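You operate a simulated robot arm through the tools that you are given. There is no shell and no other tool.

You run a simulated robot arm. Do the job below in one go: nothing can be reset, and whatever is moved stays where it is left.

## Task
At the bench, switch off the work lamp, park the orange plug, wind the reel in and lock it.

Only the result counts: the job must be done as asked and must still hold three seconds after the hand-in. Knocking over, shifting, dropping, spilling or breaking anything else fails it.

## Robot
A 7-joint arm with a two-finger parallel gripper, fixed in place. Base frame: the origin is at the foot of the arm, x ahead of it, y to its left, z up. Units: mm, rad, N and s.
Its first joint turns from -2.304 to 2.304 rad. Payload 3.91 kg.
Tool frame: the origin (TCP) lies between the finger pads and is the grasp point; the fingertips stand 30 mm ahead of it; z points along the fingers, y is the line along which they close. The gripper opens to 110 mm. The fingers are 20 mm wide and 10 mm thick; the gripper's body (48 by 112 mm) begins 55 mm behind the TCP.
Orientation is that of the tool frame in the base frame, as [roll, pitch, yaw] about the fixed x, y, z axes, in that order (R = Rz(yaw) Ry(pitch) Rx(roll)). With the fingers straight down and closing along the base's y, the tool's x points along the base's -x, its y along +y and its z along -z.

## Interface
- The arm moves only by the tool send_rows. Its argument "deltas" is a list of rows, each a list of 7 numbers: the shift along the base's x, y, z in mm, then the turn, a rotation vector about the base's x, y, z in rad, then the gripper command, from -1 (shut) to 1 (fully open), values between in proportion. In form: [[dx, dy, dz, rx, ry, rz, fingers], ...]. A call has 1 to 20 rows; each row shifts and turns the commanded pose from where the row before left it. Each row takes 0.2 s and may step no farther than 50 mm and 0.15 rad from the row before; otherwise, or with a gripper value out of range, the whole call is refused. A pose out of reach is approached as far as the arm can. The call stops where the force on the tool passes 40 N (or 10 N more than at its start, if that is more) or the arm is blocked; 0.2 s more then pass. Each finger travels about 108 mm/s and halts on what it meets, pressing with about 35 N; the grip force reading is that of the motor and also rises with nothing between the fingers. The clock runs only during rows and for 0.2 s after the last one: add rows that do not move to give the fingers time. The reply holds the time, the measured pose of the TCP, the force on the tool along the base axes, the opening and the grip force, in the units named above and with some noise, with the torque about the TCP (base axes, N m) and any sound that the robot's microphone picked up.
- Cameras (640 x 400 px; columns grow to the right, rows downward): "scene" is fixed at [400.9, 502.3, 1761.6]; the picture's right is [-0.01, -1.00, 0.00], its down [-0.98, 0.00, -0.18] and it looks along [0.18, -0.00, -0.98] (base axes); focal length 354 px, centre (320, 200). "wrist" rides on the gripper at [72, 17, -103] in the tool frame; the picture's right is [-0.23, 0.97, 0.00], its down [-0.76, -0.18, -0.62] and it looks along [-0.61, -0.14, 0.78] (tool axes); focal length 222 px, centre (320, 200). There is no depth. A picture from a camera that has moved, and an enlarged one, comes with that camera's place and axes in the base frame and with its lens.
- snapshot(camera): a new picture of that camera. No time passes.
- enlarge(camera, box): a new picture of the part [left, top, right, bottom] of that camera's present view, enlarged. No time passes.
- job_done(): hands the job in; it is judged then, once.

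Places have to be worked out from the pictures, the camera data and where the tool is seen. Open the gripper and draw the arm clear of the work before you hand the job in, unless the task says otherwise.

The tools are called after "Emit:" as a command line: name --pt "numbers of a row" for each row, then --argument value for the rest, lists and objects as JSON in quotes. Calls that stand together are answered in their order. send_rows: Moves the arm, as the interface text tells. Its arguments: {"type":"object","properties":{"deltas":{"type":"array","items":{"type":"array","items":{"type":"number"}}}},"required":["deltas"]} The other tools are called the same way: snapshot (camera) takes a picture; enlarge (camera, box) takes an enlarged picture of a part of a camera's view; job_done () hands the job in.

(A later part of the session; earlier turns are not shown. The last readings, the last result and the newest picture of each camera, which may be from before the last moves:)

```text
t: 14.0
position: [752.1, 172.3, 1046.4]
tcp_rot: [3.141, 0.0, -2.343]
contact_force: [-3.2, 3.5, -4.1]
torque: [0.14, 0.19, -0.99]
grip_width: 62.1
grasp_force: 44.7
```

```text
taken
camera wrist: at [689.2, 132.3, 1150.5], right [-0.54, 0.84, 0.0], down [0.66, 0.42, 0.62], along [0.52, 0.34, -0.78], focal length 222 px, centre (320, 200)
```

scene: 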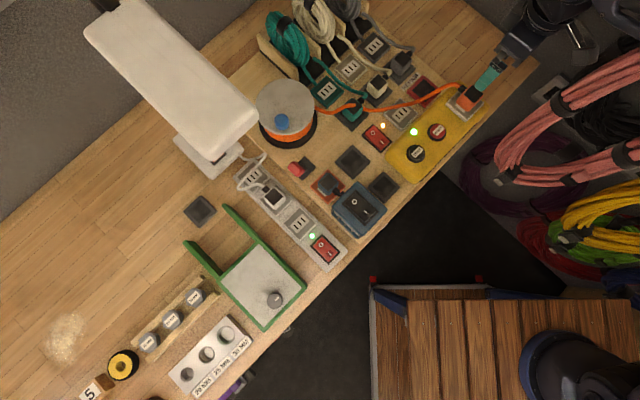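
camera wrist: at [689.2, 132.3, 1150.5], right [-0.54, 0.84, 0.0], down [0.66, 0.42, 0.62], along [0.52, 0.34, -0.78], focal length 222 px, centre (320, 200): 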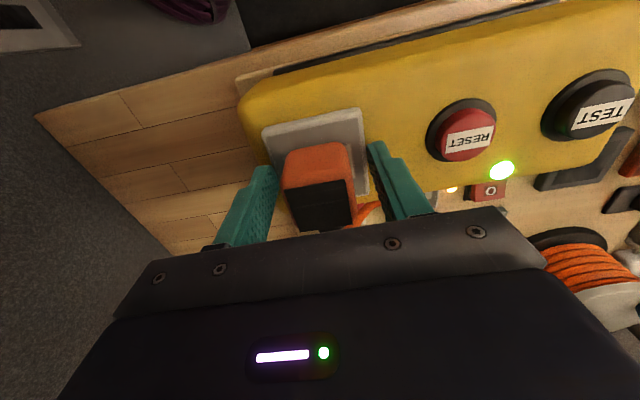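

The width stopped at 62 mm, so the fingertips have clamped the edges of the socket plate and not the plug; the plate stands higher than I judged. I'll open, rise about 13 mm and try again.

Emit:
send_rows --pt "0 0 0 0 0 0 0.45" --pt "0 0 0 0 0 0 0.45" --pt "0 0 13 0 0 0 0.45" --pt "0 0 0 0 0 0 -0.3" --pt "0 0 0 0 0 0 -1" --pt "0 0 0 0 0 0 -1" --pt "0 0 0 0 0 0 -1"

Emit:
snapshot --camera "wrist"

Emit:
enlarge --camera "scene" --box '[420, 60, 520, 130]'

```text
t: 15.6
position: [752.4, 170.3, 1059.8]
tcp_rot: [3.142, -0.001, -2.344]
contact_force: [0.9, -0.4, -0.1]
torque: [0.01, -0.05, 0.03]
grip_width: 37.3
grasp_force: 35.0
heard: snap
```

```text
taken
camera wrist: at [689.8, 130.5, 1163.5], right [-0.54, 0.84, 0.0], down [0.66, 0.42, 0.62], along [0.53, 0.34, -0.78], focal length 222 px, centre (320, 200)
```

wrist: 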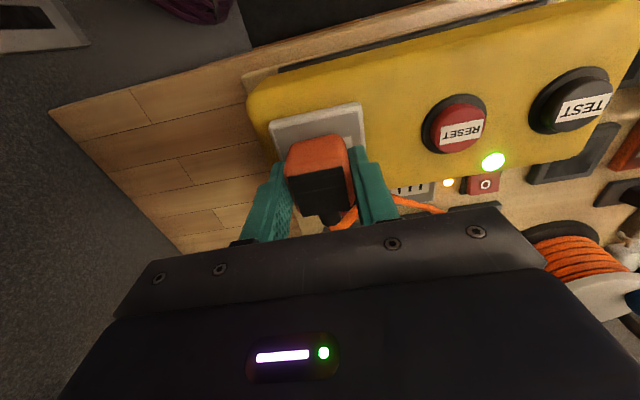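

```text
5.71 times, centred on (470, 95) of scene
camera zoom: at [400.9, 502.3, 1761.6], right [-0.01, -1.0, 0.0], down [-0.98, 0.0, -0.18], along [0.18, 0.0, -0.98], focal length 2025 px, centre (-537, 800)
```

zoom: 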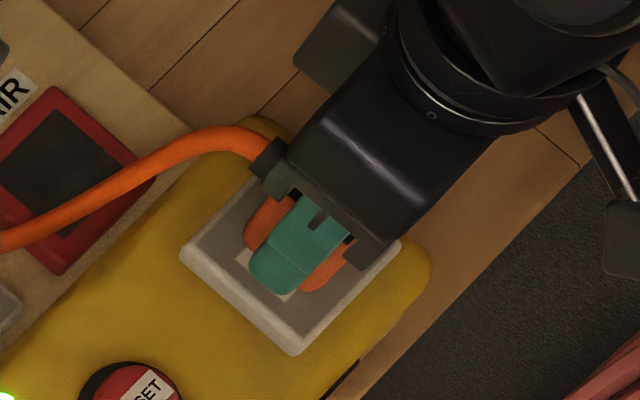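

The fingers now hold the plug at 37 mm wide, and the robot heard a "snap", perhaps the plug letting go of its socket. I'll pull straight up in small steps.

Emit:
send_rows --pt "0 0 5 0 0 0 -1" --pt "0 0 8 0 0 0 -1" --pt "0 0 12 0 0 0 -1" --pt "0 0 15 0 0 0 -1" --pt "0 0 0 0 0 0 -1"

Emit:
snapshot --camera "wrist"

Emit:
snapshot --camera "scene"

```text
t: 16.8
position: [750.7, 172.3, 1100.9]
tcp_rot: [3.141, 0.0, -2.341]
contact_force: [0.0, 0.0, -0.6]
torque: [-0.02, -0.02, 0.0]
grip_width: 37.3
grasp_force: 34.7
```

```text
taken
camera wrist: at [687.3, 131.6, 1205.1], right [-0.54, 0.84, 0.0], down [0.66, 0.42, 0.62], along [0.52, 0.34, -0.78], focal length 222 px, centre (320, 200)
```

wrist: 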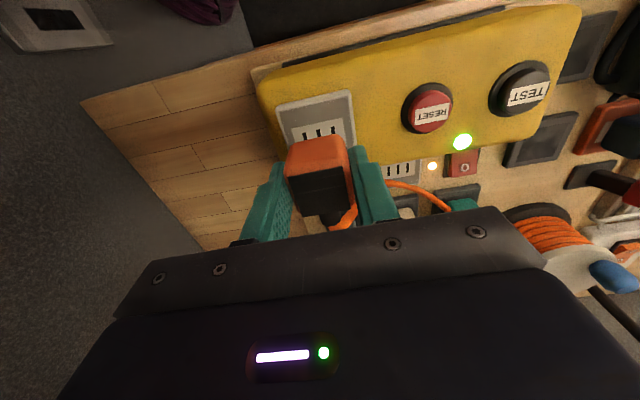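

```text
taken
```

scene: 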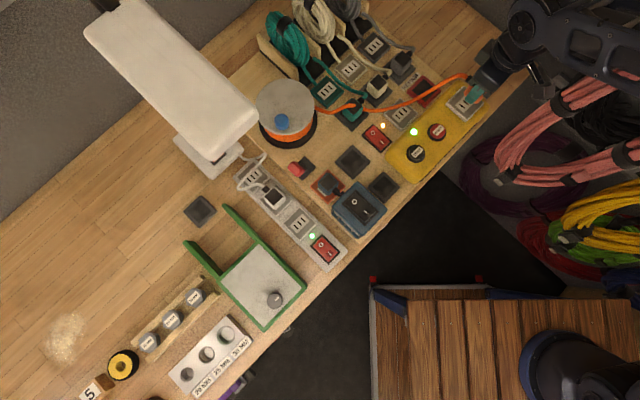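

The plug is out and held. I'll look at the empty socket, to learn how the plug is keyed, and at the white lamp's plug.

Emit:
enlarge --camera "wrist" --box '[250, 70, 400, 180]'

Emit:
enlarge --camera "wrist" --box '[260, 120, 400, 240]'

Emit:
enlarge --camera "scene" --box '[330, 50, 490, 150]'

Emit:
enlarge --camera "scene" --box '[230, 140, 350, 220]'

```text
3.64 times, centred on (325, 125) of wrist
camera zoom: at [687.3, 131.6, 1205.1], right [-0.54, 0.84, 0.0], down [0.66, 0.42, 0.62], along [0.52, 0.34, -0.78], focal length 808 px, centre (302, 473)
```

zoom: 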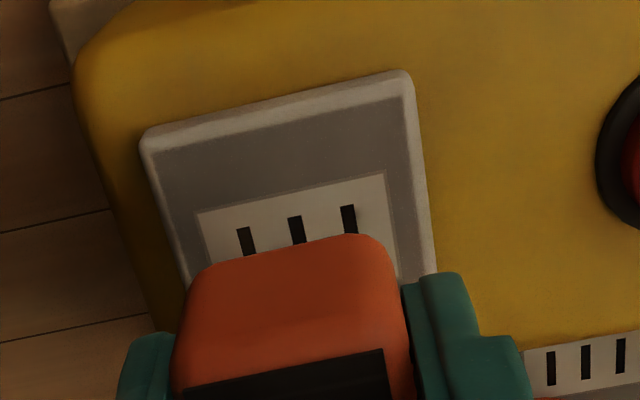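

```text
3.33 times, centred on (330, 180) of wrist
camera zoom: at [687.3, 131.6, 1205.1], right [-0.54, 0.84, 0.0], down [0.66, 0.42, 0.62], along [0.52, 0.34, -0.78], focal length 740 px, centre (287, 267)
```

zoom: 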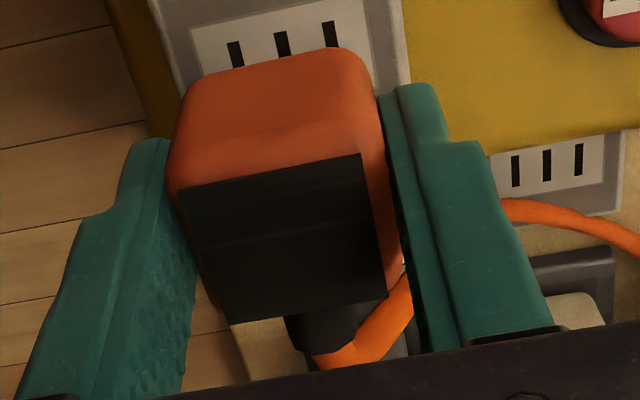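

```text
4.00 times, centred on (410, 100) of scene
camera zoom: at [400.9, 502.3, 1761.6], right [-0.01, -1.0, 0.0], down [-0.98, 0.0, -0.18], along [0.18, 0.0, -0.98], focal length 1418 px, centre (-40, 600)
```

zoom: 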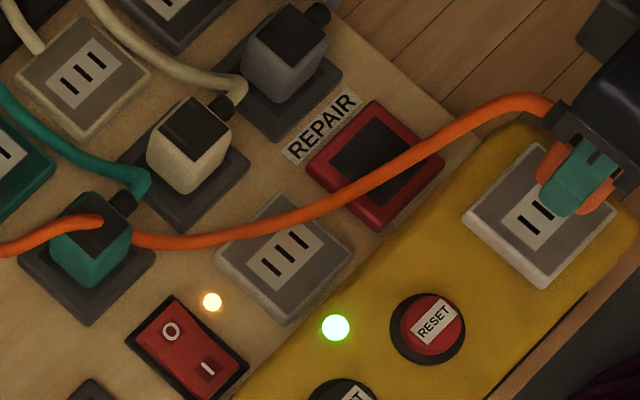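

```text
5.00 times, centred on (290, 180) of scene
camera zoom: at [400.9, 502.3, 1761.6], right [-0.01, -1.0, 0.0], down [-0.98, 0.0, -0.18], along [0.18, 0.0, -0.98], focal length 1772 px, centre (470, 300)
```

zoom: 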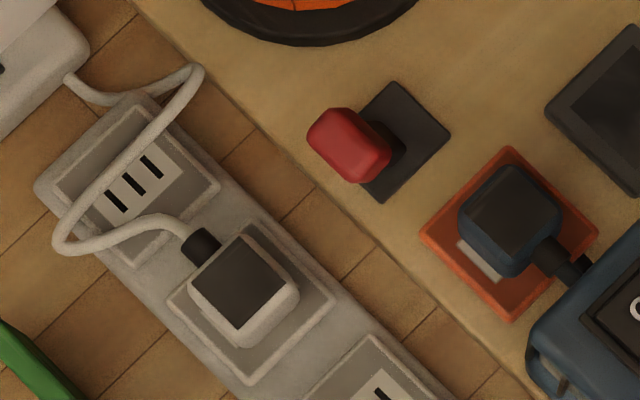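

All the sockets have their slots along v. The plugs parked in grey pads have their cables toward −u, so I'll park orange the same way in the empty pad at about (639, 422). I'll lift, carry it over high and turn the plug by −90°.

Emit:
send_rows --pt "0 0 30 0 0 0 -1" --pt "-10.1 22.8 5 0 0 -0.1428 -1" --pt "-10.1 22.8 5 0 0 -0.1428 -1" --pt "-10.1 22.8 0 0 0 -0.1428 -1" --pt "-10.1 22.8 0 0 0 -0.1428 -1" --pt "-10.1 22.8 0 0 0 -0.1428 -1" --pt "-10.1 22.8 0 0 0 -0.1428 -1" --pt "-10.1 22.8 0 0 0 -0.1428 -1" --pt "-10.1 22.8 0 0 0 -0.1428 -1" --pt "-10.1 22.8 0 0 0 -0.1428 -1" --pt "-10.1 22.8 0 0 0 -0.1428 -1" --pt "-10.1 22.8 0 0 0 -0.1428 -1" --pt "0 0 0 0 0 0 -1"

Emit:
snapshot --camera "wrist"

Emit:
snapshot --camera "scene"

```text
t: 19.6
position: [641.0, 422.3, 1138.2]
tcp_rot: [-3.141, -0.001, 2.368]
contact_force: [0.1, -0.6, -0.1]
torque: [0.03, -0.01, 0.02]
grip_width: 37.2
grasp_force: 34.5
```

```text
taken
camera wrist: at [600.0, 484.9, 1242.8], right [0.84, 0.54, 0.0], down [0.42, -0.66, 0.62], along [0.34, -0.53, -0.78], focal length 222 px, centre (320, 200)
```

wrist: 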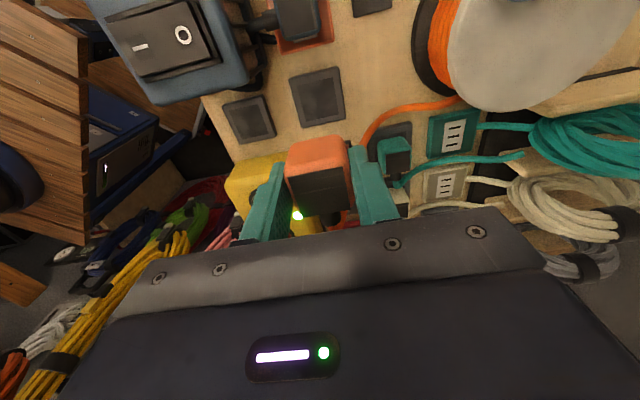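

```text
taken
```

scene: 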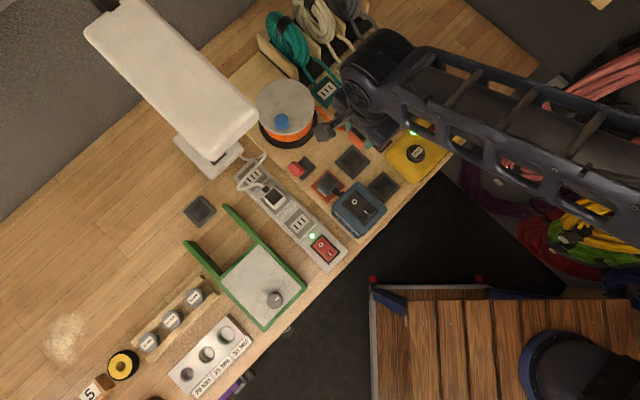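

The plug is over the pad area, and pads A and B are in view ahead of it. I'll enlarge for an exact fix on pad A.

Emit:
enlarge --camera "wrist" --box '[200, 40, 440, 220]'

Emit:
enlarge --camera "scene" --box '[290, 90, 430, 190]'

```text
2.22 times, centred on (320, 130) of wrist
camera zoom: at [600.0, 484.9, 1242.8], right [0.84, 0.54, 0.0], down [0.42, -0.66, 0.62], along [0.34, -0.53, -0.78], focal length 494 px, centre (320, 356)
```

zoom: 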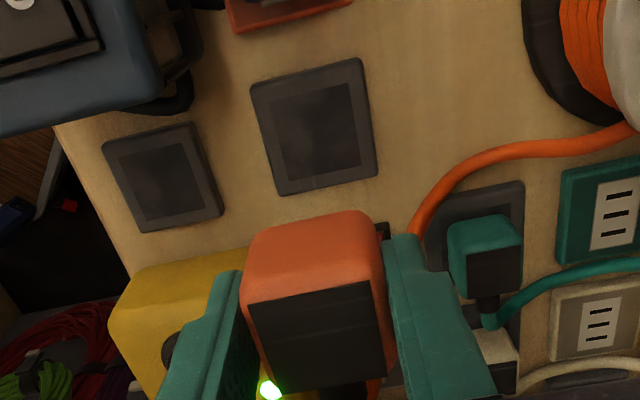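

```text
4.00 times, centred on (360, 140) of scene
camera zoom: at [400.9, 502.3, 1761.6], right [-0.01, -1.0, 0.0], down [-0.98, 0.0, -0.18], along [0.18, 0.0, -0.98], focal length 1418 px, centre (160, 440)
```

zoom: 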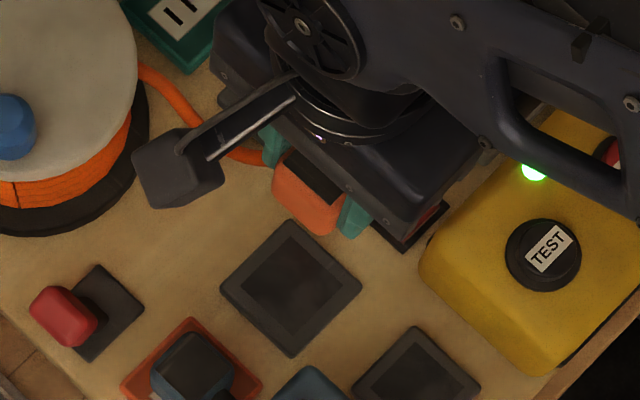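

Pad A is about (638.5, 422.5) and its axes match the plug's. I'll shift slightly and lower until the pins are about 25 mm above the pad, then look again.

Emit:
send_rows --pt "-2.5 1.7 -30 0 0 0 -1" --pt "0 0 -35 0 0 0 -1" --pt "0 0 -30 0 0 0 -1" --pt "0 0 0 0 0 0 -1"

Emit:
snapshot --camera "wrist"

Emit:
enlarge --camera "wrist" --box '[240, 60, 420, 240]'

Emit:
enlarge --camera "scene" --box '[290, 110, 430, 200]'

```text
t: 20.6
position: [634.9, 424.6, 1045.4]
tcp_rot: [3.14, -0.001, 2.372]
contact_force: [-0.9, -0.4, -1.5]
torque: [0.03, 0.0, 0.0]
grip_width: 37.1
grasp_force: 34.8
```

```text
taken
camera wrist: at [595.4, 487.1, 1148.2], right [0.84, 0.54, 0.0], down [0.42, -0.66, 0.62], along [0.34, -0.52, -0.78], focal length 222 px, centre (320, 200)
```

wrist: 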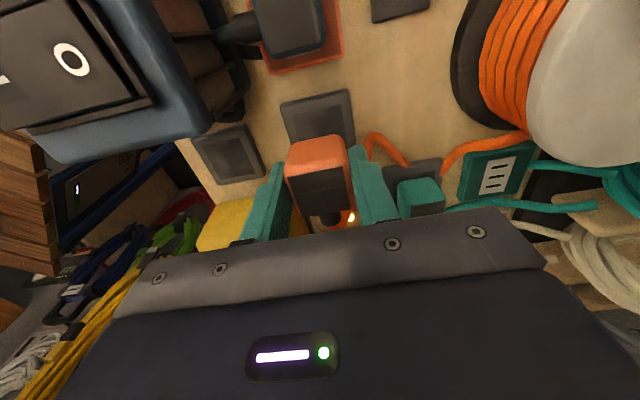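

```text
2.22 times, centred on (330, 150) of wrist
camera zoom: at [595.4, 487.1, 1148.2], right [0.84, 0.54, 0.0], down [0.42, -0.66, 0.62], along [0.34, -0.52, -0.78], focal length 494 px, centre (298, 311)
```

zoom: 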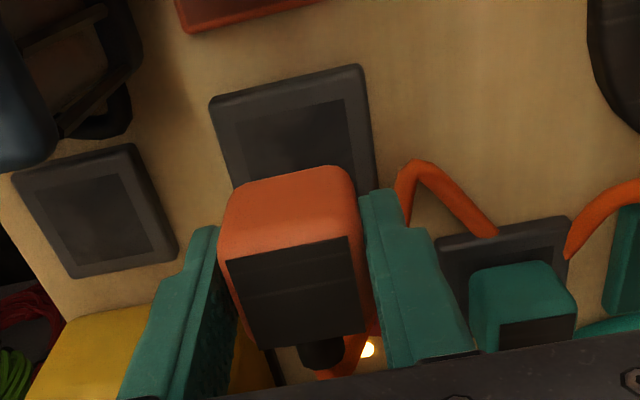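

```text
4.44 times, centred on (360, 155) of scene
camera zoom: at [400.9, 502.3, 1761.6], right [-0.01, -1.0, 0.0], down [-0.98, 0.0, -0.18], along [0.18, 0.0, -0.98], focal length 1575 px, centre (142, 400)
```

zoom: 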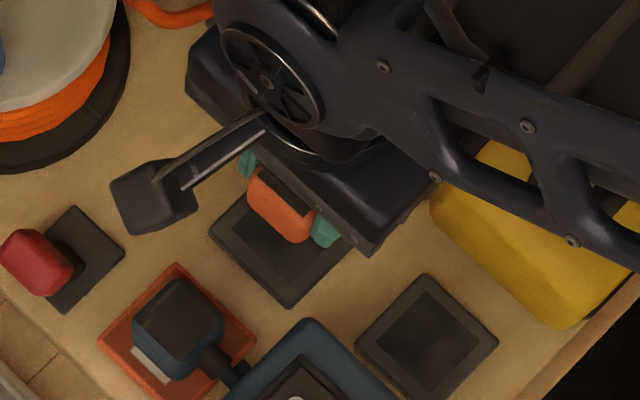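

The plug hangs over the pad, and the reading is about 3 mm off the commanded place. I'll repeat the reading with a still row to judge the noise.

Emit:
send_rows --pt "0 0 0 0 0 0 -1"

Emit:
send_rows --pt "0 0 0 0 0 0 -1"

Emit:
enlarge --camera "wrist" --box '[260, 60, 380, 160]'

```text
t: 21.0
position: [637.3, 424.9, 1044.0]
tcp_rot: [-3.142, 0.0, 2.371]
contact_force: [0.1, 0.1, -1.2]
torque: [-0.01, -0.01, 0.0]
grip_width: 37.5
grasp_force: 35.1
```

```text
t: 21.4
position: [635.8, 425.0, 1045.5]
tcp_rot: [-3.141, 0.0, 2.369]
contact_force: [0.3, -0.3, -0.9]
torque: [-0.01, 0.04, -0.02]
grip_width: 37.5
grasp_force: 35.4
```

```text
4.00 times, centred on (320, 110) of wrist
camera zoom: at [595.5, 487.1, 1148.5], right [0.84, 0.54, 0.0], down [0.42, -0.66, 0.62], along [0.34, -0.52, -0.78], focal length 888 px, centre (320, 560)
```

zoom: 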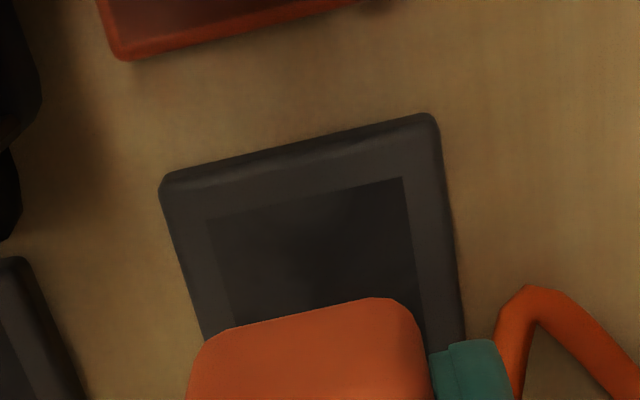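

Readings scatter by about ±1 mm. The pad's inner square is 43 mm wide and centred near (639, 422.5), so the plug needs to go about 3 mm toward −u. I'll shift it and lower carefully while watching the force.

Emit:
send_rows --pt "2.2 -2.2 0 0 0 0 -1" --pt "0 0 -10 0 0 0 -1" --pt "0 0 -10 0 0 0 -1" --pt "0 0 -6 0 0 0 -1" --pt "0 0 0 0 0 0 -1"

Emit:
snapshot --camera "wrist"

Emit:
enlarge --camera "wrist" --box '[260, 90, 380, 190]'

Emit:
enlarge --camera "scene" --box '[310, 120, 410, 190]'

```text
t: 22.6
position: [639.1, 423.3, 1018.4]
tcp_rot: [3.141, 0.001, 2.37]
contact_force: [1.2, -0.9, -0.9]
torque: [0.01, -0.01, -0.01]
grip_width: 37.2
grasp_force: 35.2
```

```text
taken
camera wrist: at [598.6, 485.5, 1122.7], right [0.84, 0.54, 0.0], down [0.42, -0.66, 0.62], along [0.34, -0.52, -0.78], focal length 222 px, centre (320, 200)
```

wrist: 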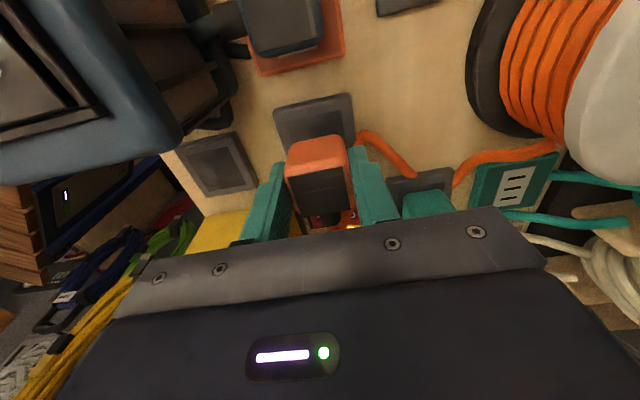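

```text
4.00 times, centred on (320, 140) of wrist
camera zoom: at [598.6, 485.5, 1122.7], right [0.84, 0.54, 0.0], down [0.42, -0.66, 0.62], along [0.34, -0.52, -0.78], focal length 888 px, centre (320, 440)
```

zoom: 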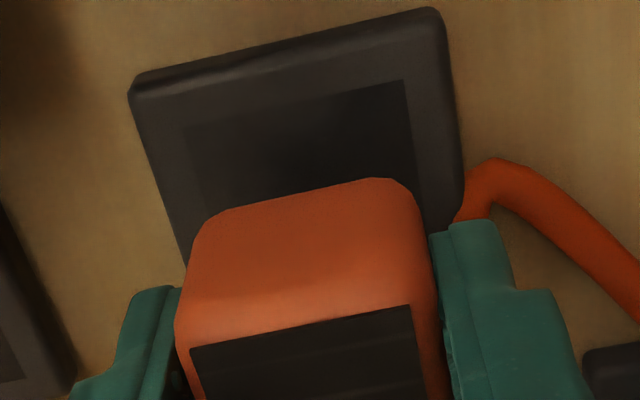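

```text
5.71 times, centred on (360, 155) of scene
camera zoom: at [400.9, 502.3, 1761.6], right [-0.01, -1.0, 0.0], down [-0.98, 0.0, -0.18], along [0.18, 0.0, -0.98], focal length 2025 px, centre (91, 457)
```

zoom: 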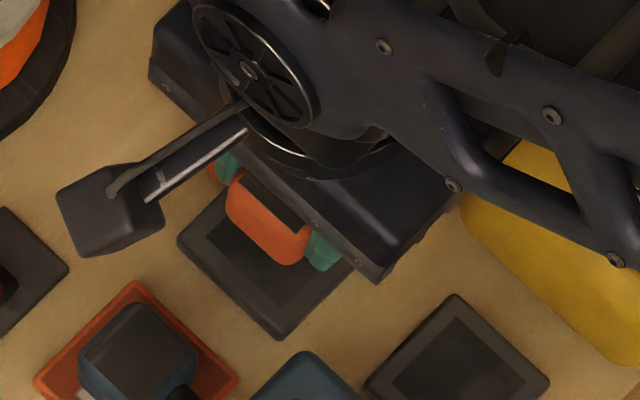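

The plug is now within a millimetre or two of the pad's centre, going by the corners of the inner square. I'll keep lowering in small steps until I feel contact.

Emit:
send_rows --pt "0 0 -5 0 0 0 -1" --pt "0 0 -4 0 0 0 -1" --pt "0 0 -3 0 0 0 -1" --pt "0 0 -3 0 0 0 -1" --pt "0 0 0 0 0 0 -1"

Emit:
enlarge --camera "wrist" --box '[250, 90, 390, 210]'

```text
t: 23.8
position: [640.2, 422.7, 1004.8]
tcp_rot: [-3.141, 0.0, 2.369]
contact_force: [0.5, -0.2, -0.1]
torque: [-0.01, 0.02, 0.02]
grip_width: 37.1
grasp_force: 34.9
```

```text
3.33 times, centred on (320, 150) of wrist
camera zoom: at [598.6, 485.3, 1108.5], right [0.84, 0.54, 0.0], down [0.42, -0.66, 0.62], along [0.34, -0.53, -0.78], focal length 740 px, centre (320, 367)
```

zoom: 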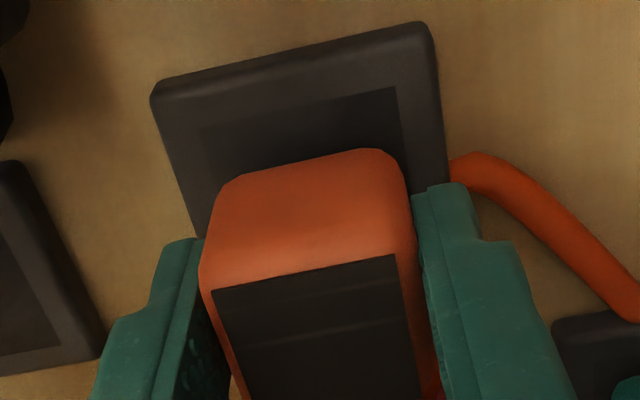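

There is no contact yet at z=1005. The plug's leading edge suggests it sits about 2 mm too far toward −u, so I'll nudge it and keep lowering until contact.

Emit:
send_rows --pt "-1.0 1.8 0 0 0 0 -1" --pt "0 0 -3 0 0 0 -1" --pt "0 0 -3 0 0 0 -1" --pt "0 0 0 0 0 0 -1"

Emit:
enlarge --camera "wrist" --box '[250, 90, 390, 210]'

```text
t: 24.8
position: [640.0, 424.9, 999.1]
tcp_rot: [3.141, 0.0, 2.371]
contact_force: [0.2, 0.0, -0.5]
torque: [-0.03, 0.02, 0.0]
grip_width: 37.2
grasp_force: 34.4
```

```text
3.33 times, centred on (320, 150) of wrist
camera zoom: at [598.7, 487.4, 1102.2], right [0.84, 0.54, 0.0], down [0.42, -0.66, 0.62], along [0.34, -0.52, -0.78], focal length 740 px, centre (320, 367)
```

zoom: 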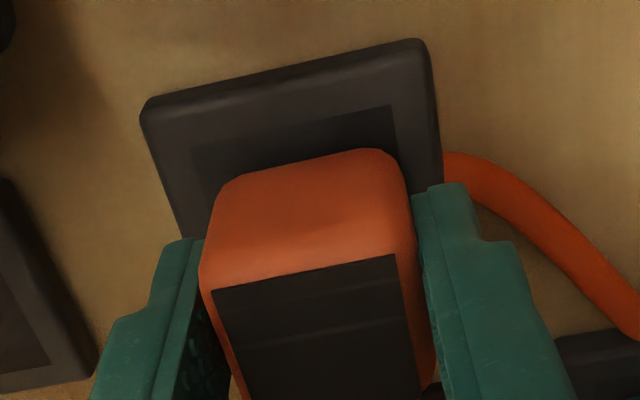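

The plug now lines up with the pad to within about 1 mm, and there is still no contact at z=999. I'll keep going down in small steps.

Emit:
send_rows --pt "-0.5 -0.5 -2 0 0 0 -1" --pt "0 0 -2 0 0 0 -1" --pt "0 0 -2 0 0 0 -1" --pt "0 0 0 0 0 0 -1"

Emit:
enlarge --camera "wrist" --box '[250, 90, 390, 210]'

```text
t: 25.8
position: [637.7, 425.6, 992.2]
tcp_rot: [-3.141, 0.0, 2.369]
contact_force: [0.6, -0.2, -1.2]
torque: [0.03, -0.01, 0.01]
grip_width: 37.3
grasp_force: 35.2
```

```text
3.33 times, centred on (320, 150) of wrist
camera zoom: at [597.1, 486.8, 1095.8], right [0.84, 0.54, 0.0], down [0.42, -0.66, 0.62], along [0.34, -0.53, -0.78], focal length 740 px, centre (320, 367)
```

zoom: 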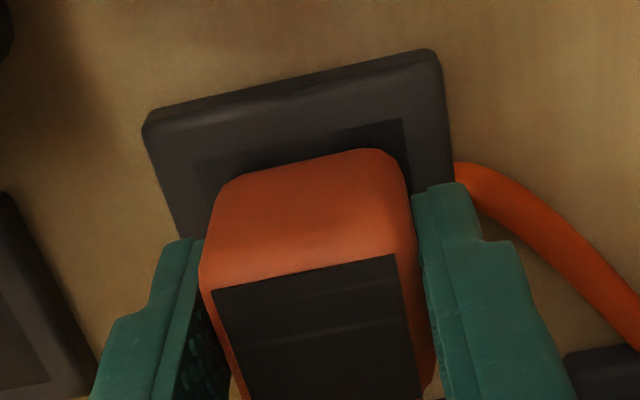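

Still no contact at z=992. I'll continue down in 2 mm steps.

Emit:
send_rows --pt "0 0 -2 0 0 0 -1" --pt "0 0 -2 0 0 0 -1" --pt "0 0 -2 0 0 0 -1" --pt "0 0 0 0 0 0 -1"

Emit:
enlarge --camera "wrist" --box '[250, 90, 390, 210]'

Emit:
enlarge --camera "scene" --box '[310, 120, 410, 190]'

```text
t: 26.8
position: [638.0, 423.0, 987.5]
tcp_rot: [3.141, 0.0, 2.369]
contact_force: [1.9, -17.2, 20.2]
torque: [-0.68, -0.1, 0.05]
grip_width: 37.2
grasp_force: 34.9
heard: snap
```

```text
3.33 times, centred on (320, 150) of wrist
camera zoom: at [597.0, 485.1, 1091.4], right [0.84, 0.54, 0.0], down [0.42, -0.66, 0.62], along [0.34, -0.53, -0.78], focal length 740 px, centre (320, 367)
```

zoom: 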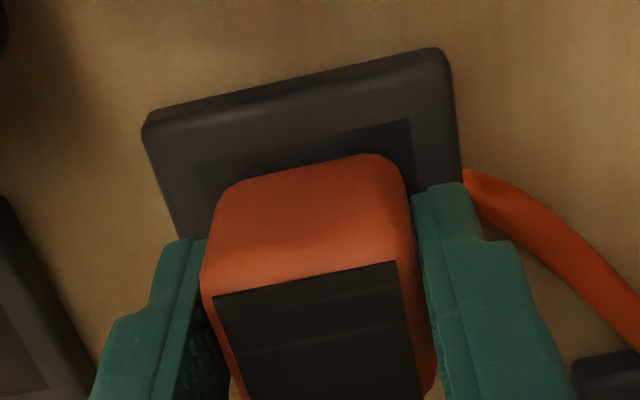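

```text
5.71 times, centred on (360, 155) of scene
camera zoom: at [400.9, 502.3, 1761.6], right [-0.01, -1.0, 0.0], down [-0.98, 0.0, -0.18], along [0.18, 0.0, -0.98], focal length 2025 px, centre (91, 457)
```

zoom: 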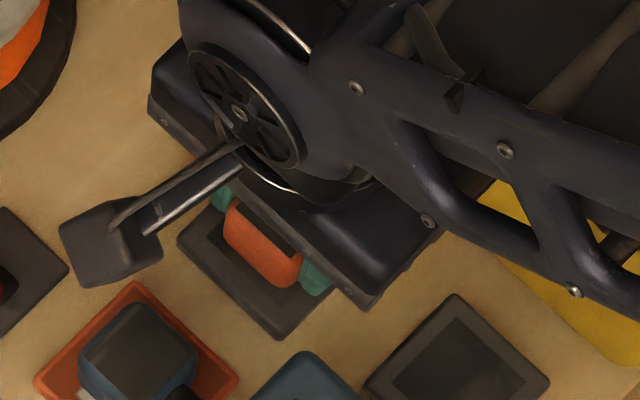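

The robot heard "snap" again with contact of about 20 N, so the plug has seated in the pad. I'll open the fingers a few millimetres and check.

Emit:
send_rows --pt "0 0 0 0 0 0 -0.14" --pt "0 0 0 0 0 0 -0.14" --pt "0 0 0 0 0 0 -0.14"

Emit:
enlarge --camera "wrist" --box '[250, 90, 390, 210]'

```text
t: 27.6
position: [637.0, 423.7, 986.7]
tcp_rot: [3.14, 0.0, 2.37]
contact_force: [0.8, -1.4, -0.3]
torque: [-0.01, 0.01, -0.03]
grip_width: 47.4
grasp_force: 0.0
```

```text
3.33 times, centred on (320, 150) of wrist
camera zoom: at [596.4, 486.5, 1090.1], right [0.84, 0.54, 0.0], down [0.42, -0.66, 0.62], along [0.34, -0.52, -0.78], focal length 740 px, centre (320, 367)
```

zoom: 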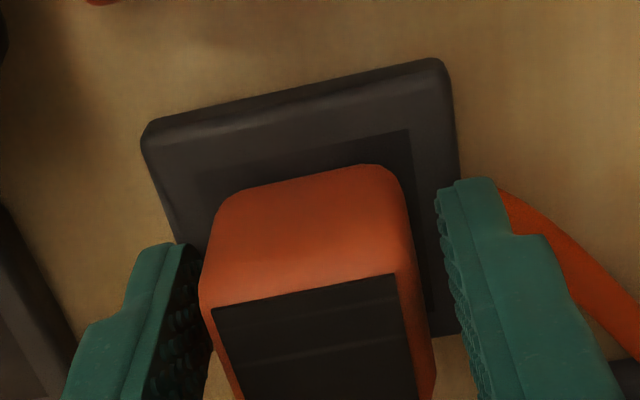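

The fingers are free and the plug stands on its own. I'll rise straight up and look.

Emit:
send_rows --pt "0 0 10 0 0 0 -0.14" --pt "0 0 25 0 0 0 -0.14" --pt "0 0 40 0 0 0 -0.14" --pt "0 0 40 0 0 0 -0.14" --pt "0 0 40 0 0 0 -0.14" --pt "0 0 0 0 0 0 -0.14"

Emit:
snapshot --camera "wrist"

Emit:
snapshot --camera "scene"

```text
t: 29.0
position: [634.7, 424.8, 1142.1]
tcp_rot: [-3.141, -0.001, 2.37]
contact_force: [0.6, -0.2, -0.4]
torque: [0.0, 0.01, -0.03]
grip_width: 47.3
grasp_force: 0.0
```

```text
taken
camera wrist: at [593.7, 487.6, 1245.4], right [0.84, 0.54, 0.0], down [0.42, -0.66, 0.62], along [0.34, -0.52, -0.78], focal length 222 px, centre (320, 200)
```

wrist: 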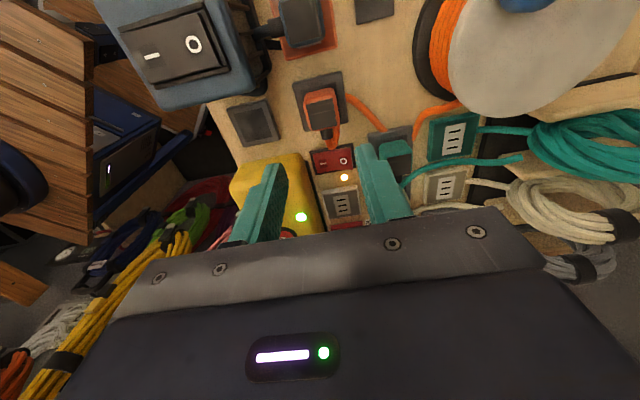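

```text
taken
```

scene: 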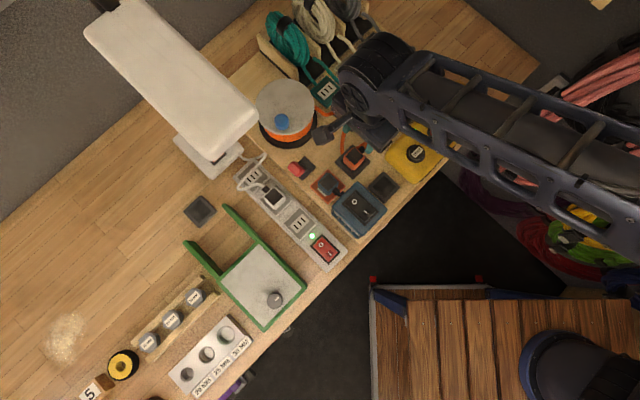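

The orange plug stands in pad A. I'll enlarge to check its seating and how the cable lies.

Emit:
enlarge --camera "wrist" --box '[270, 50, 470, 190]'

Emit:
enlarge --camera "scene" --box '[240, 70, 400, 190]'

```text
2.86 times, centred on (370, 120) of wrist
camera zoom: at [593.7, 487.6, 1245.4], right [0.84, 0.54, 0.0], down [0.42, -0.66, 0.62], along [0.34, -0.52, -0.78], focal length 635 px, centre (177, 429)
```

zoom: 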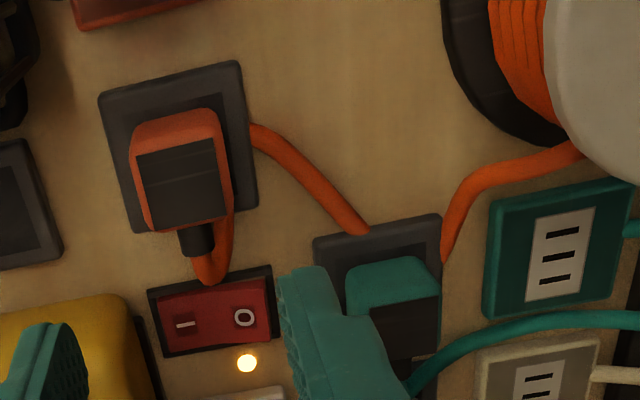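

```text
3.33 times, centred on (320, 130) of scene
camera zoom: at [400.9, 502.3, 1761.6], right [-0.01, -1.0, 0.0], down [-0.98, 0.0, -0.18], along [0.18, 0.0, -0.98], focal length 1182 px, centre (320, 433)
```

zoom: 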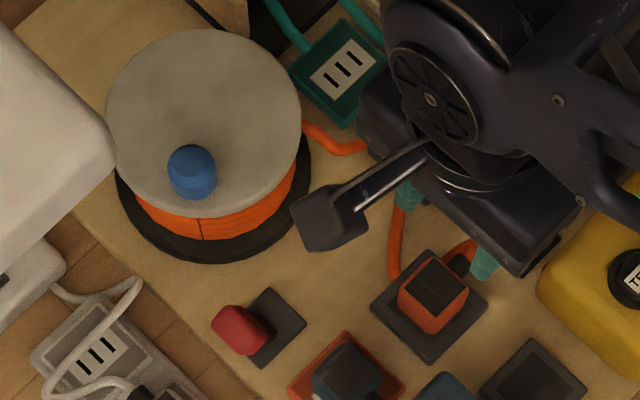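

The plug is centred and seated in pad A; the cable is drawn straight through the pads, so it is only a picture without contact. Next comes the reel, centred near (744, 579) with its top at about z=1020. To stay clear of the lamp head and extend my reach, I'll yaw the tool to −90° and tilt it toward +y, starting with the yaw here.

Emit:
send_rows --pt "0 0 4 0 0 0.1464 1" --pt "0 0 4 0 0 0.1464 1" --pt "0 0 4 0 0 0.1464 1" --pt "0 0 4 0 0 0.1464 1" --pt "0 0 4 0 0 0.1464 1" --pt "0 0 4 0 0 0.1464 1" --pt "0 0 4 0 0 0.1464 1" --pt "0 0 4 0 0 0.1464 1" --pt "0 0 4 0 0 0.1464 1" --pt "0 0 4 0 0 0.1464 1" --pt "0 0 0 0 0 0.1464 1" --pt "0 0 0 0 0 0.1464 1" --pt "0 0 0 0 0 0.1464 1" --pt "0 0 0 0 0 0.1464 1" --pt "0 0 0 0 0 0.1464 1" --pt "0 0 0 0 0 0.1464 1" --pt "0 0 0 0 0 0 1"

Emit:
snapshot --camera "scene"

Emit:
snapshot --camera "wrist"

```text
t: 32.6
position: [637.8, 425.7, 1181.2]
tcp_rot: [-3.141, 0.0, -1.569]
contact_force: [0.5, -0.4, 0.8]
torque: [0.01, 0.02, -0.01]
grip_width: 110.2
grasp_force: 0.0
```

```text
taken
```

scene: 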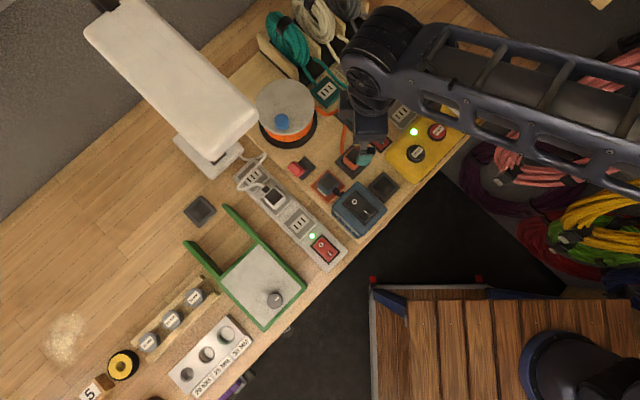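

```text
taken
camera wrist: at [620.2, 352.1, 1285.0], right [-0.97, 0.23, 0.0], down [0.18, 0.76, 0.62], along [0.14, 0.61, -0.78], focal length 222 px, centre (320, 200)
```

wrist: 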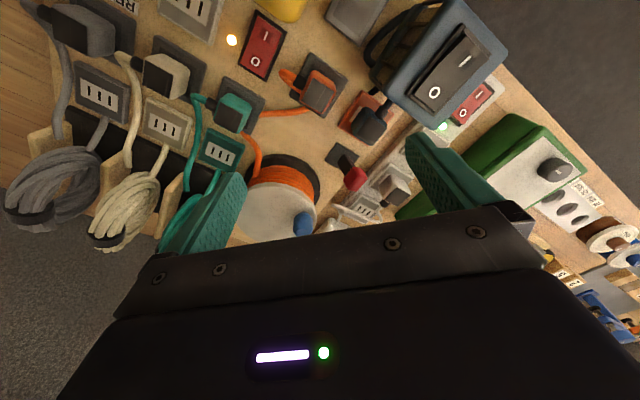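

The yaw is done and the reel with its blue knob is in view. I'll tilt toward +y and move to a viewpoint in front of the reel.

Emit:
send_rows --pt "26 25 -6 0.117 0 0 1" --pt "26 25 -6 0.117 0 0 1" --pt "26 25 -6 0.117 0 0 1" --pt "0 0 0 0 0 0 1"

Emit:
snapshot --camera "scene"

Emit:
snapshot --camera "wrist"

```text
t: 33.6
position: [718.3, 500.2, 1163.8]
tcp_rot: [-3.141, 0.351, -1.572]
contact_force: [0.5, 0.5, 0.4]
torque: [0.0, -0.01, -0.01]
grip_width: 109.9
grasp_force: 0.0
```

```text
taken
```

scene: 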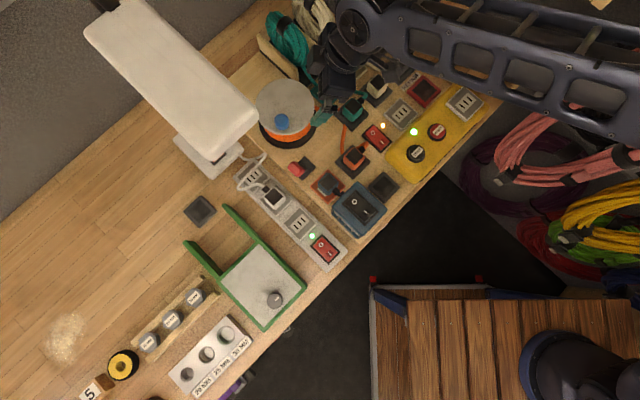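

```text
taken
camera wrist: at [701.1, 395.1, 1235.1], right [-0.97, 0.21, 0.08], down [0.18, 0.5, 0.85], along [0.14, 0.84, -0.52], focal length 222 px, centre (320, 200)
```

wrist: 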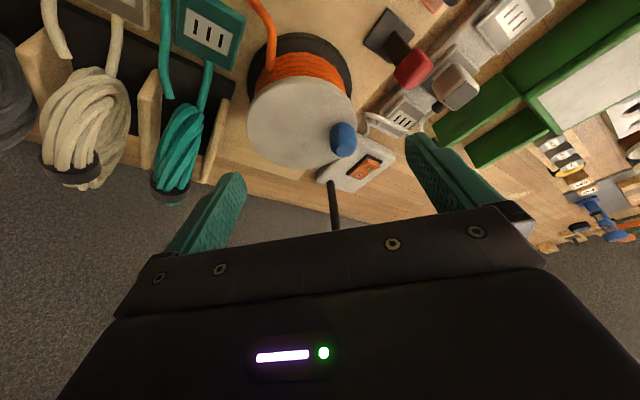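

This is a good view of the reel. I'll enlarge it from both cameras to locate the disc centre, the knob and the lever.

Emit:
enlarge --camera "wrist" --box '[230, 20, 390, 190]'

Emit:
enlarge --camera "wrist" --box '[350, 0, 470, 100]'

Emit:
enlarge --camera "scene" --box '[240, 70, 350, 190]'

```text
2.35 times, centred on (310, 105) of wrist
camera zoom: at [701.1, 395.1, 1235.1], right [-0.97, 0.21, 0.08], down [0.18, 0.5, 0.85], along [0.14, 0.84, -0.52], focal length 523 px, centre (344, 424)
```

zoom: 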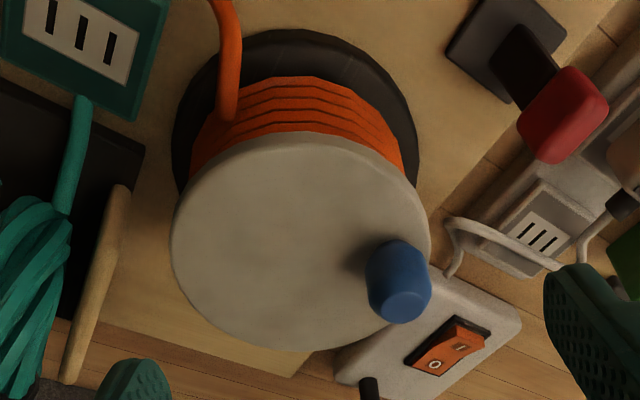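

```text
4.00 times, centred on (410, 50) of wrist
camera zoom: at [701.1, 395.1, 1235.1], right [-0.97, 0.21, 0.08], down [0.18, 0.5, 0.85], along [0.14, 0.84, -0.52], focal length 888 px, centre (-40, 800)
```

zoom: 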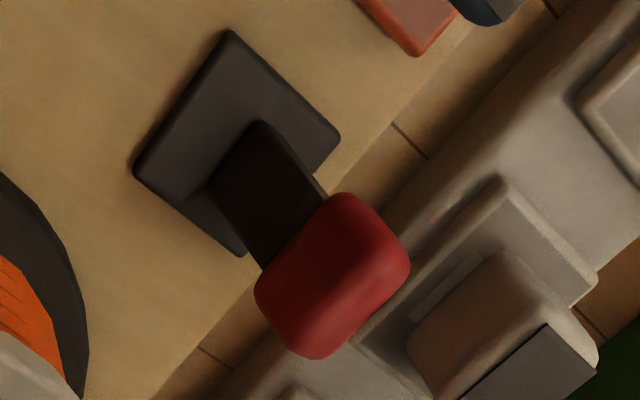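

```text
3.33 times, centred on (295, 130) of scene
camera zoom: at [400.9, 502.3, 1761.6], right [-0.01, -1.0, 0.0], down [-0.98, 0.0, -0.18], along [0.18, 0.0, -0.98], focal length 1182 px, centre (403, 433)
```

zoom: 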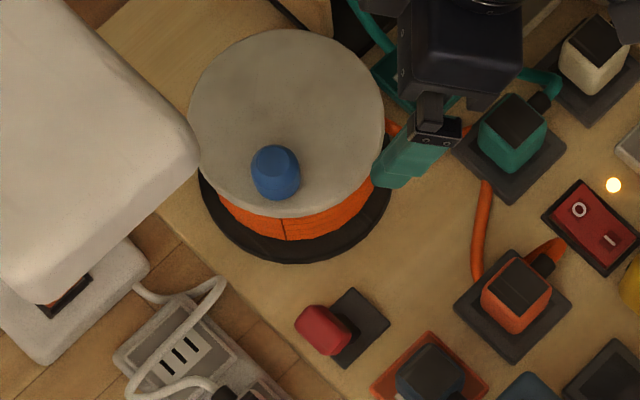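

The reel disc is centred near (749, 580) at z≈1016, with a radius of 67. The blue knob's tip is at about (700, 582, 1063), about 49 mm from the centre, and the cable's entry point means counter-clockwise winds in. I'll close the fingers into a peg and place it high, behind the knob on its +y side.

Emit:
send_rows --pt "-1.3 30 -10 0 0 0 -1" --pt "-1.3 40 -17 0 0 0 -1" --pt "-1.3 39 -17 0 0 0 -1" --pt "0 0 0 0 0 0 -1" --pt "0 0 0 0 0 0 -1"

Emit:
snapshot --camera "wrist"

Emit:
snapshot --camera "scene"

```text
t: 34.8
position: [714.8, 606.6, 1116.2]
tcp_rot: [3.141, 0.351, -1.572]
contact_force: [0.2, 0.7, 0.6]
torque: [0.01, 0.02, -0.02]
grip_width: 0.2
grasp_force: 35.2
```

```text
taken
camera wrist: at [696.7, 502.8, 1189.0], right [-0.97, 0.21, 0.08], down [0.18, 0.5, 0.85], along [0.14, 0.84, -0.53], focal length 222 px, centre (320, 200)
```

wrist: 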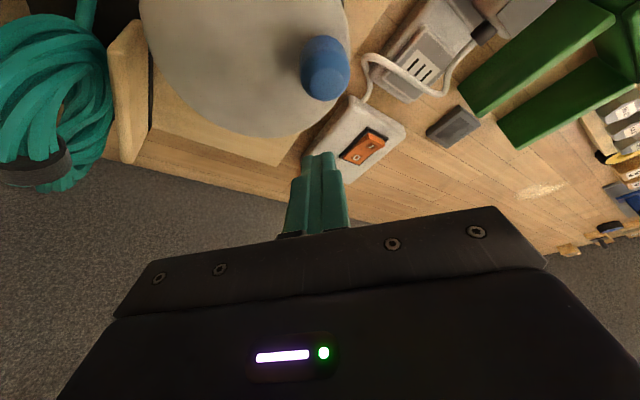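

```text
taken
```

scene: 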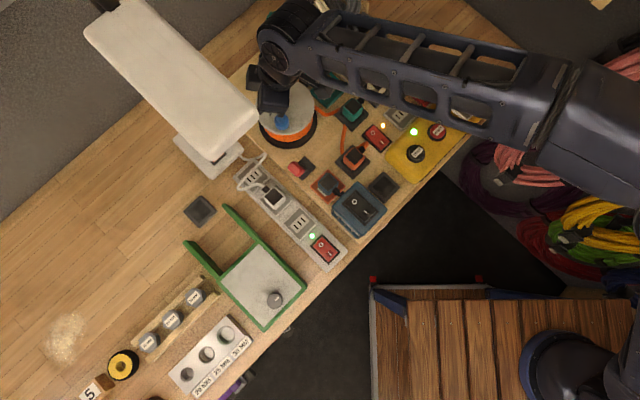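

The peg hangs just beyond the knob. The scene view shows part of the gripper close to the lamp head, so I'll enlarge to check the clearance.

Emit:
enlarge --camera "scene" --box '[200, 30, 340, 160]'

Emit:
enlarge --camera "wrist" --box '[220, 0, 440, 200]'

```text
3.08 times, centred on (270, 95) of scene
camera zoom: at [400.9, 502.3, 1761.6], right [-0.01, -1.0, 0.0], down [-0.98, 0.0, -0.18], along [0.18, 0.0, -0.98], focal length 1091 px, centre (474, 523)
```

zoom: 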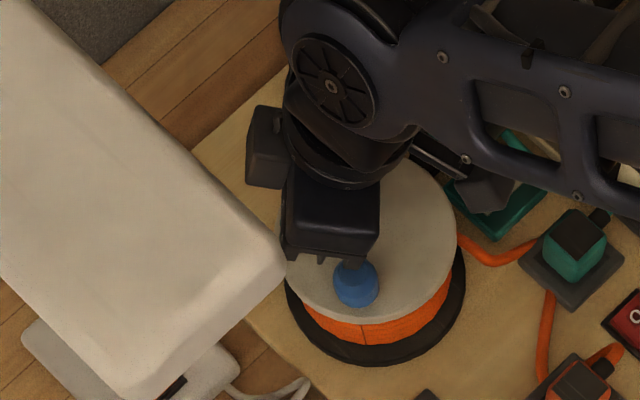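

```text
2.00 times, centred on (330, 100) of wrist
camera zoom: at [696.7, 502.8, 1189.0], right [-0.97, 0.21, 0.08], down [0.18, 0.5, 0.85], along [0.14, 0.84, -0.53], focal length 444 px, centre (300, 400)
```

zoom: 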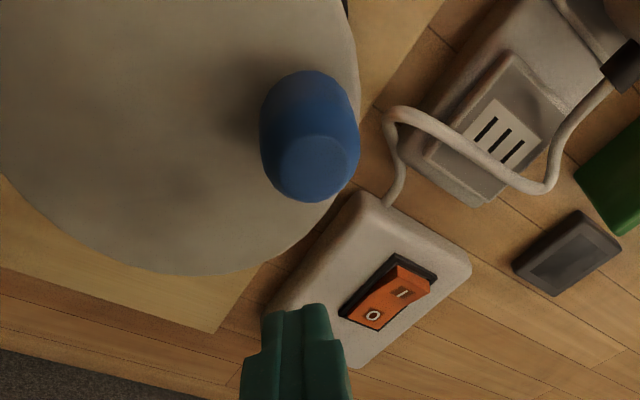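

The black box on the wrist clears the lamp head by roughly 30 mm, and this is the closest point of the circle. The knob tip is near (699, 579) and the peg about 33 mm from it, so I'll lower the peg beside the knob.

Emit:
send_rows --pt "0 1 -20 0 0 0 -1" --pt "0 1 -20 0 0 0 -1" --pt "0 0 -10 0 0 0 -1" --pt "0 0 -6 0 0 0 -1" --pt "0 0 0 0 0 0 -1"

Emit:
snapshot --camera "wrist"

Emit:
enlarge --camera "scene" --box '[200, 30, 340, 160]'

```text
t: 36.0
position: [713.7, 608.9, 1062.9]
tcp_rot: [3.141, 0.351, -1.57]
contact_force: [0.3, 0.0, -0.8]
torque: [0.0, -0.05, -0.02]
grip_width: 0.0
grasp_force: 35.2
```

```text
taken
camera wrist: at [695.1, 504.9, 1135.9], right [-0.97, 0.21, 0.08], down [0.18, 0.5, 0.85], along [0.14, 0.84, -0.53], focal length 222 px, centre (320, 200)
```

wrist: 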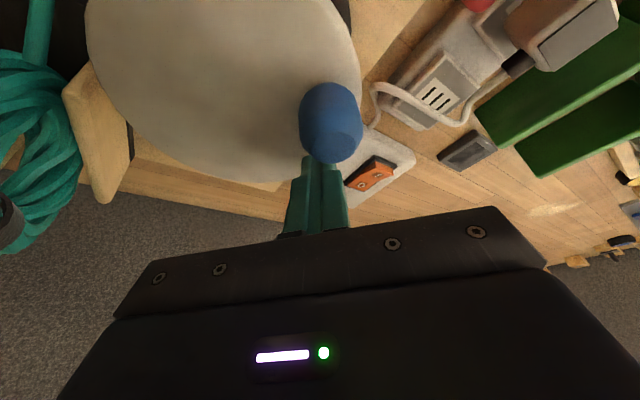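

```text
3.08 times, centred on (270, 95) of scene
camera zoom: at [400.9, 502.3, 1761.6], right [-0.01, -1.0, 0.0], down [-0.98, 0.0, -0.18], along [0.18, 0.0, -0.98], focal length 1091 px, centre (474, 523)
```

zoom: 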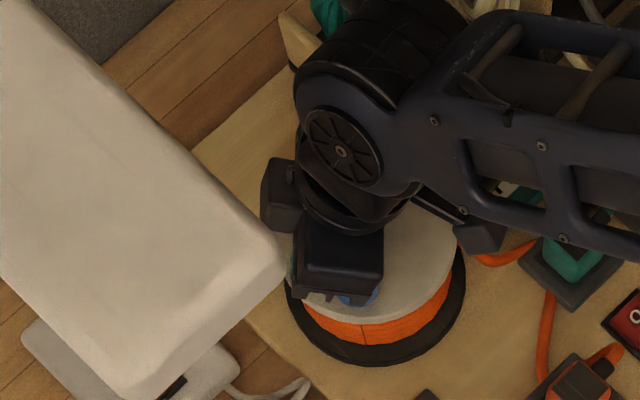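

The peg is down beside the knob and touches nothing. I'll push counter-clockwise through the first 60° and see whether the reel turns.

Emit:
send_rows --pt "-7.8 -10.1 0 0 0 0 -1" --pt "-4.9 -11.8 0 0 0 0 -1" --pt "-1.7 -12.7 0 0 0 0 -1" --pt "1.7 -12.7 0 0 0 0 -1" --pt "0 0 0 0 0 0 -1"

Emit:
snapshot --camera "wrist"

Emit:
enlarge --camera "scene" --box '[230, 60, 370, 190]'

```text
t: 36.5
position: [704.1, 600.3, 1066.2]
tcp_rot: [-3.139, 0.358, -1.567]
contact_force: [1.2, 4.0, -0.5]
torque: [0.04, 0.06, -0.02]
grip_width: 0.1
grasp_force: 35.1
stopped in row 2: the force on the tool passed its limit at 57 N (the readings are from after the stop); the commanded pose is now the measured one
```

```text
taken
camera wrist: at [685.5, 497.0, 1137.6], right [-0.97, 0.21, 0.08], down [0.17, 0.49, 0.85], along [0.14, 0.84, -0.52], focal length 222 px, centre (320, 200)
```

wrist: 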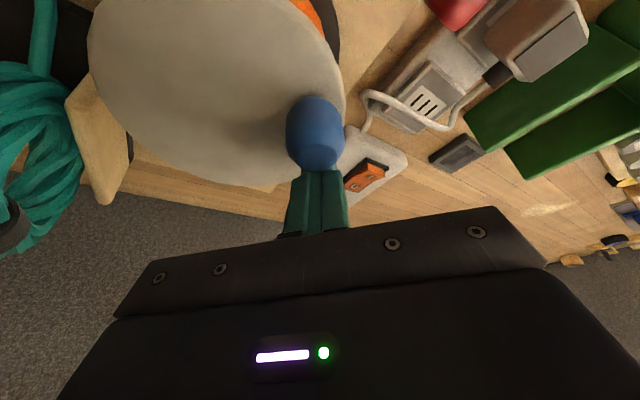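

```text
3.08 times, centred on (300, 125) of scene
camera zoom: at [400.9, 502.3, 1761.6], right [-0.01, -1.0, 0.0], down [-0.98, 0.0, -0.18], along [0.18, 0.0, -0.98], focal length 1091 px, centre (382, 431)
```

zoom: 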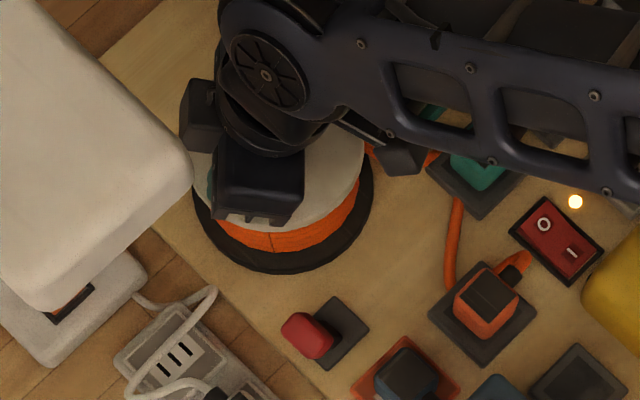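

The push stopped on a force spike, so the reel may be locked, may resist this direction, or I hit it too fast. I'll check whether the knob moved.

Emit:
enlarge --camera "wrist" --box '[240, 60, 400, 200]'

Emit:
send_rows --pt "0 0 0 0 0 0 -1"

```text
2.86 times, centred on (320, 130) of wrist
camera zoom: at [685.5, 497.0, 1137.6], right [-0.97, 0.21, 0.08], down [0.17, 0.49, 0.85], along [0.14, 0.84, -0.52], focal length 635 px, centre (320, 400)
```

zoom: 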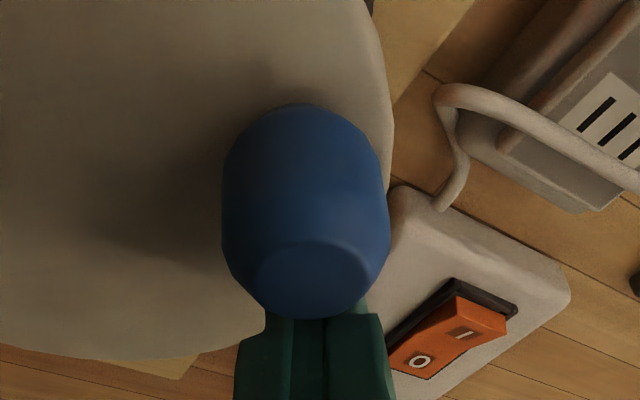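

```text
t: 36.9
position: [704.4, 601.2, 1065.2]
tcp_rot: [-3.137, 0.358, -1.567]
contact_force: [-0.3, 5.2, 2.1]
torque: [0.01, 0.03, -0.03]
grip_width: 0.1
grasp_force: 35.8
```

The knob tip is still at about (699, 578), so nothing moved. I'll try a gentle, slow push to tell impact from lock.

Emit:
send_rows --pt "-0.3 -1.5 0 0 0 0 -1" --pt "-0.3 -1.5 0 0 0 0 -1" --pt "-0.2 -1.5 0 0 0 0 -1" --pt "0 0 0 0 0 0 -1"

```text
t: 37.5
position: [702.7, 601.1, 1067.8]
tcp_rot: [-3.135, 0.364, -1.566]
contact_force: [-0.5, 5.6, -1.4]
torque: [0.05, -0.03, -0.01]
grip_width: 0.0
grasp_force: 35.2
stopped in row 3: the force on the tool passed its limit at 45 N (the readings are from after the stop); the commanded pose is now the measured one
```

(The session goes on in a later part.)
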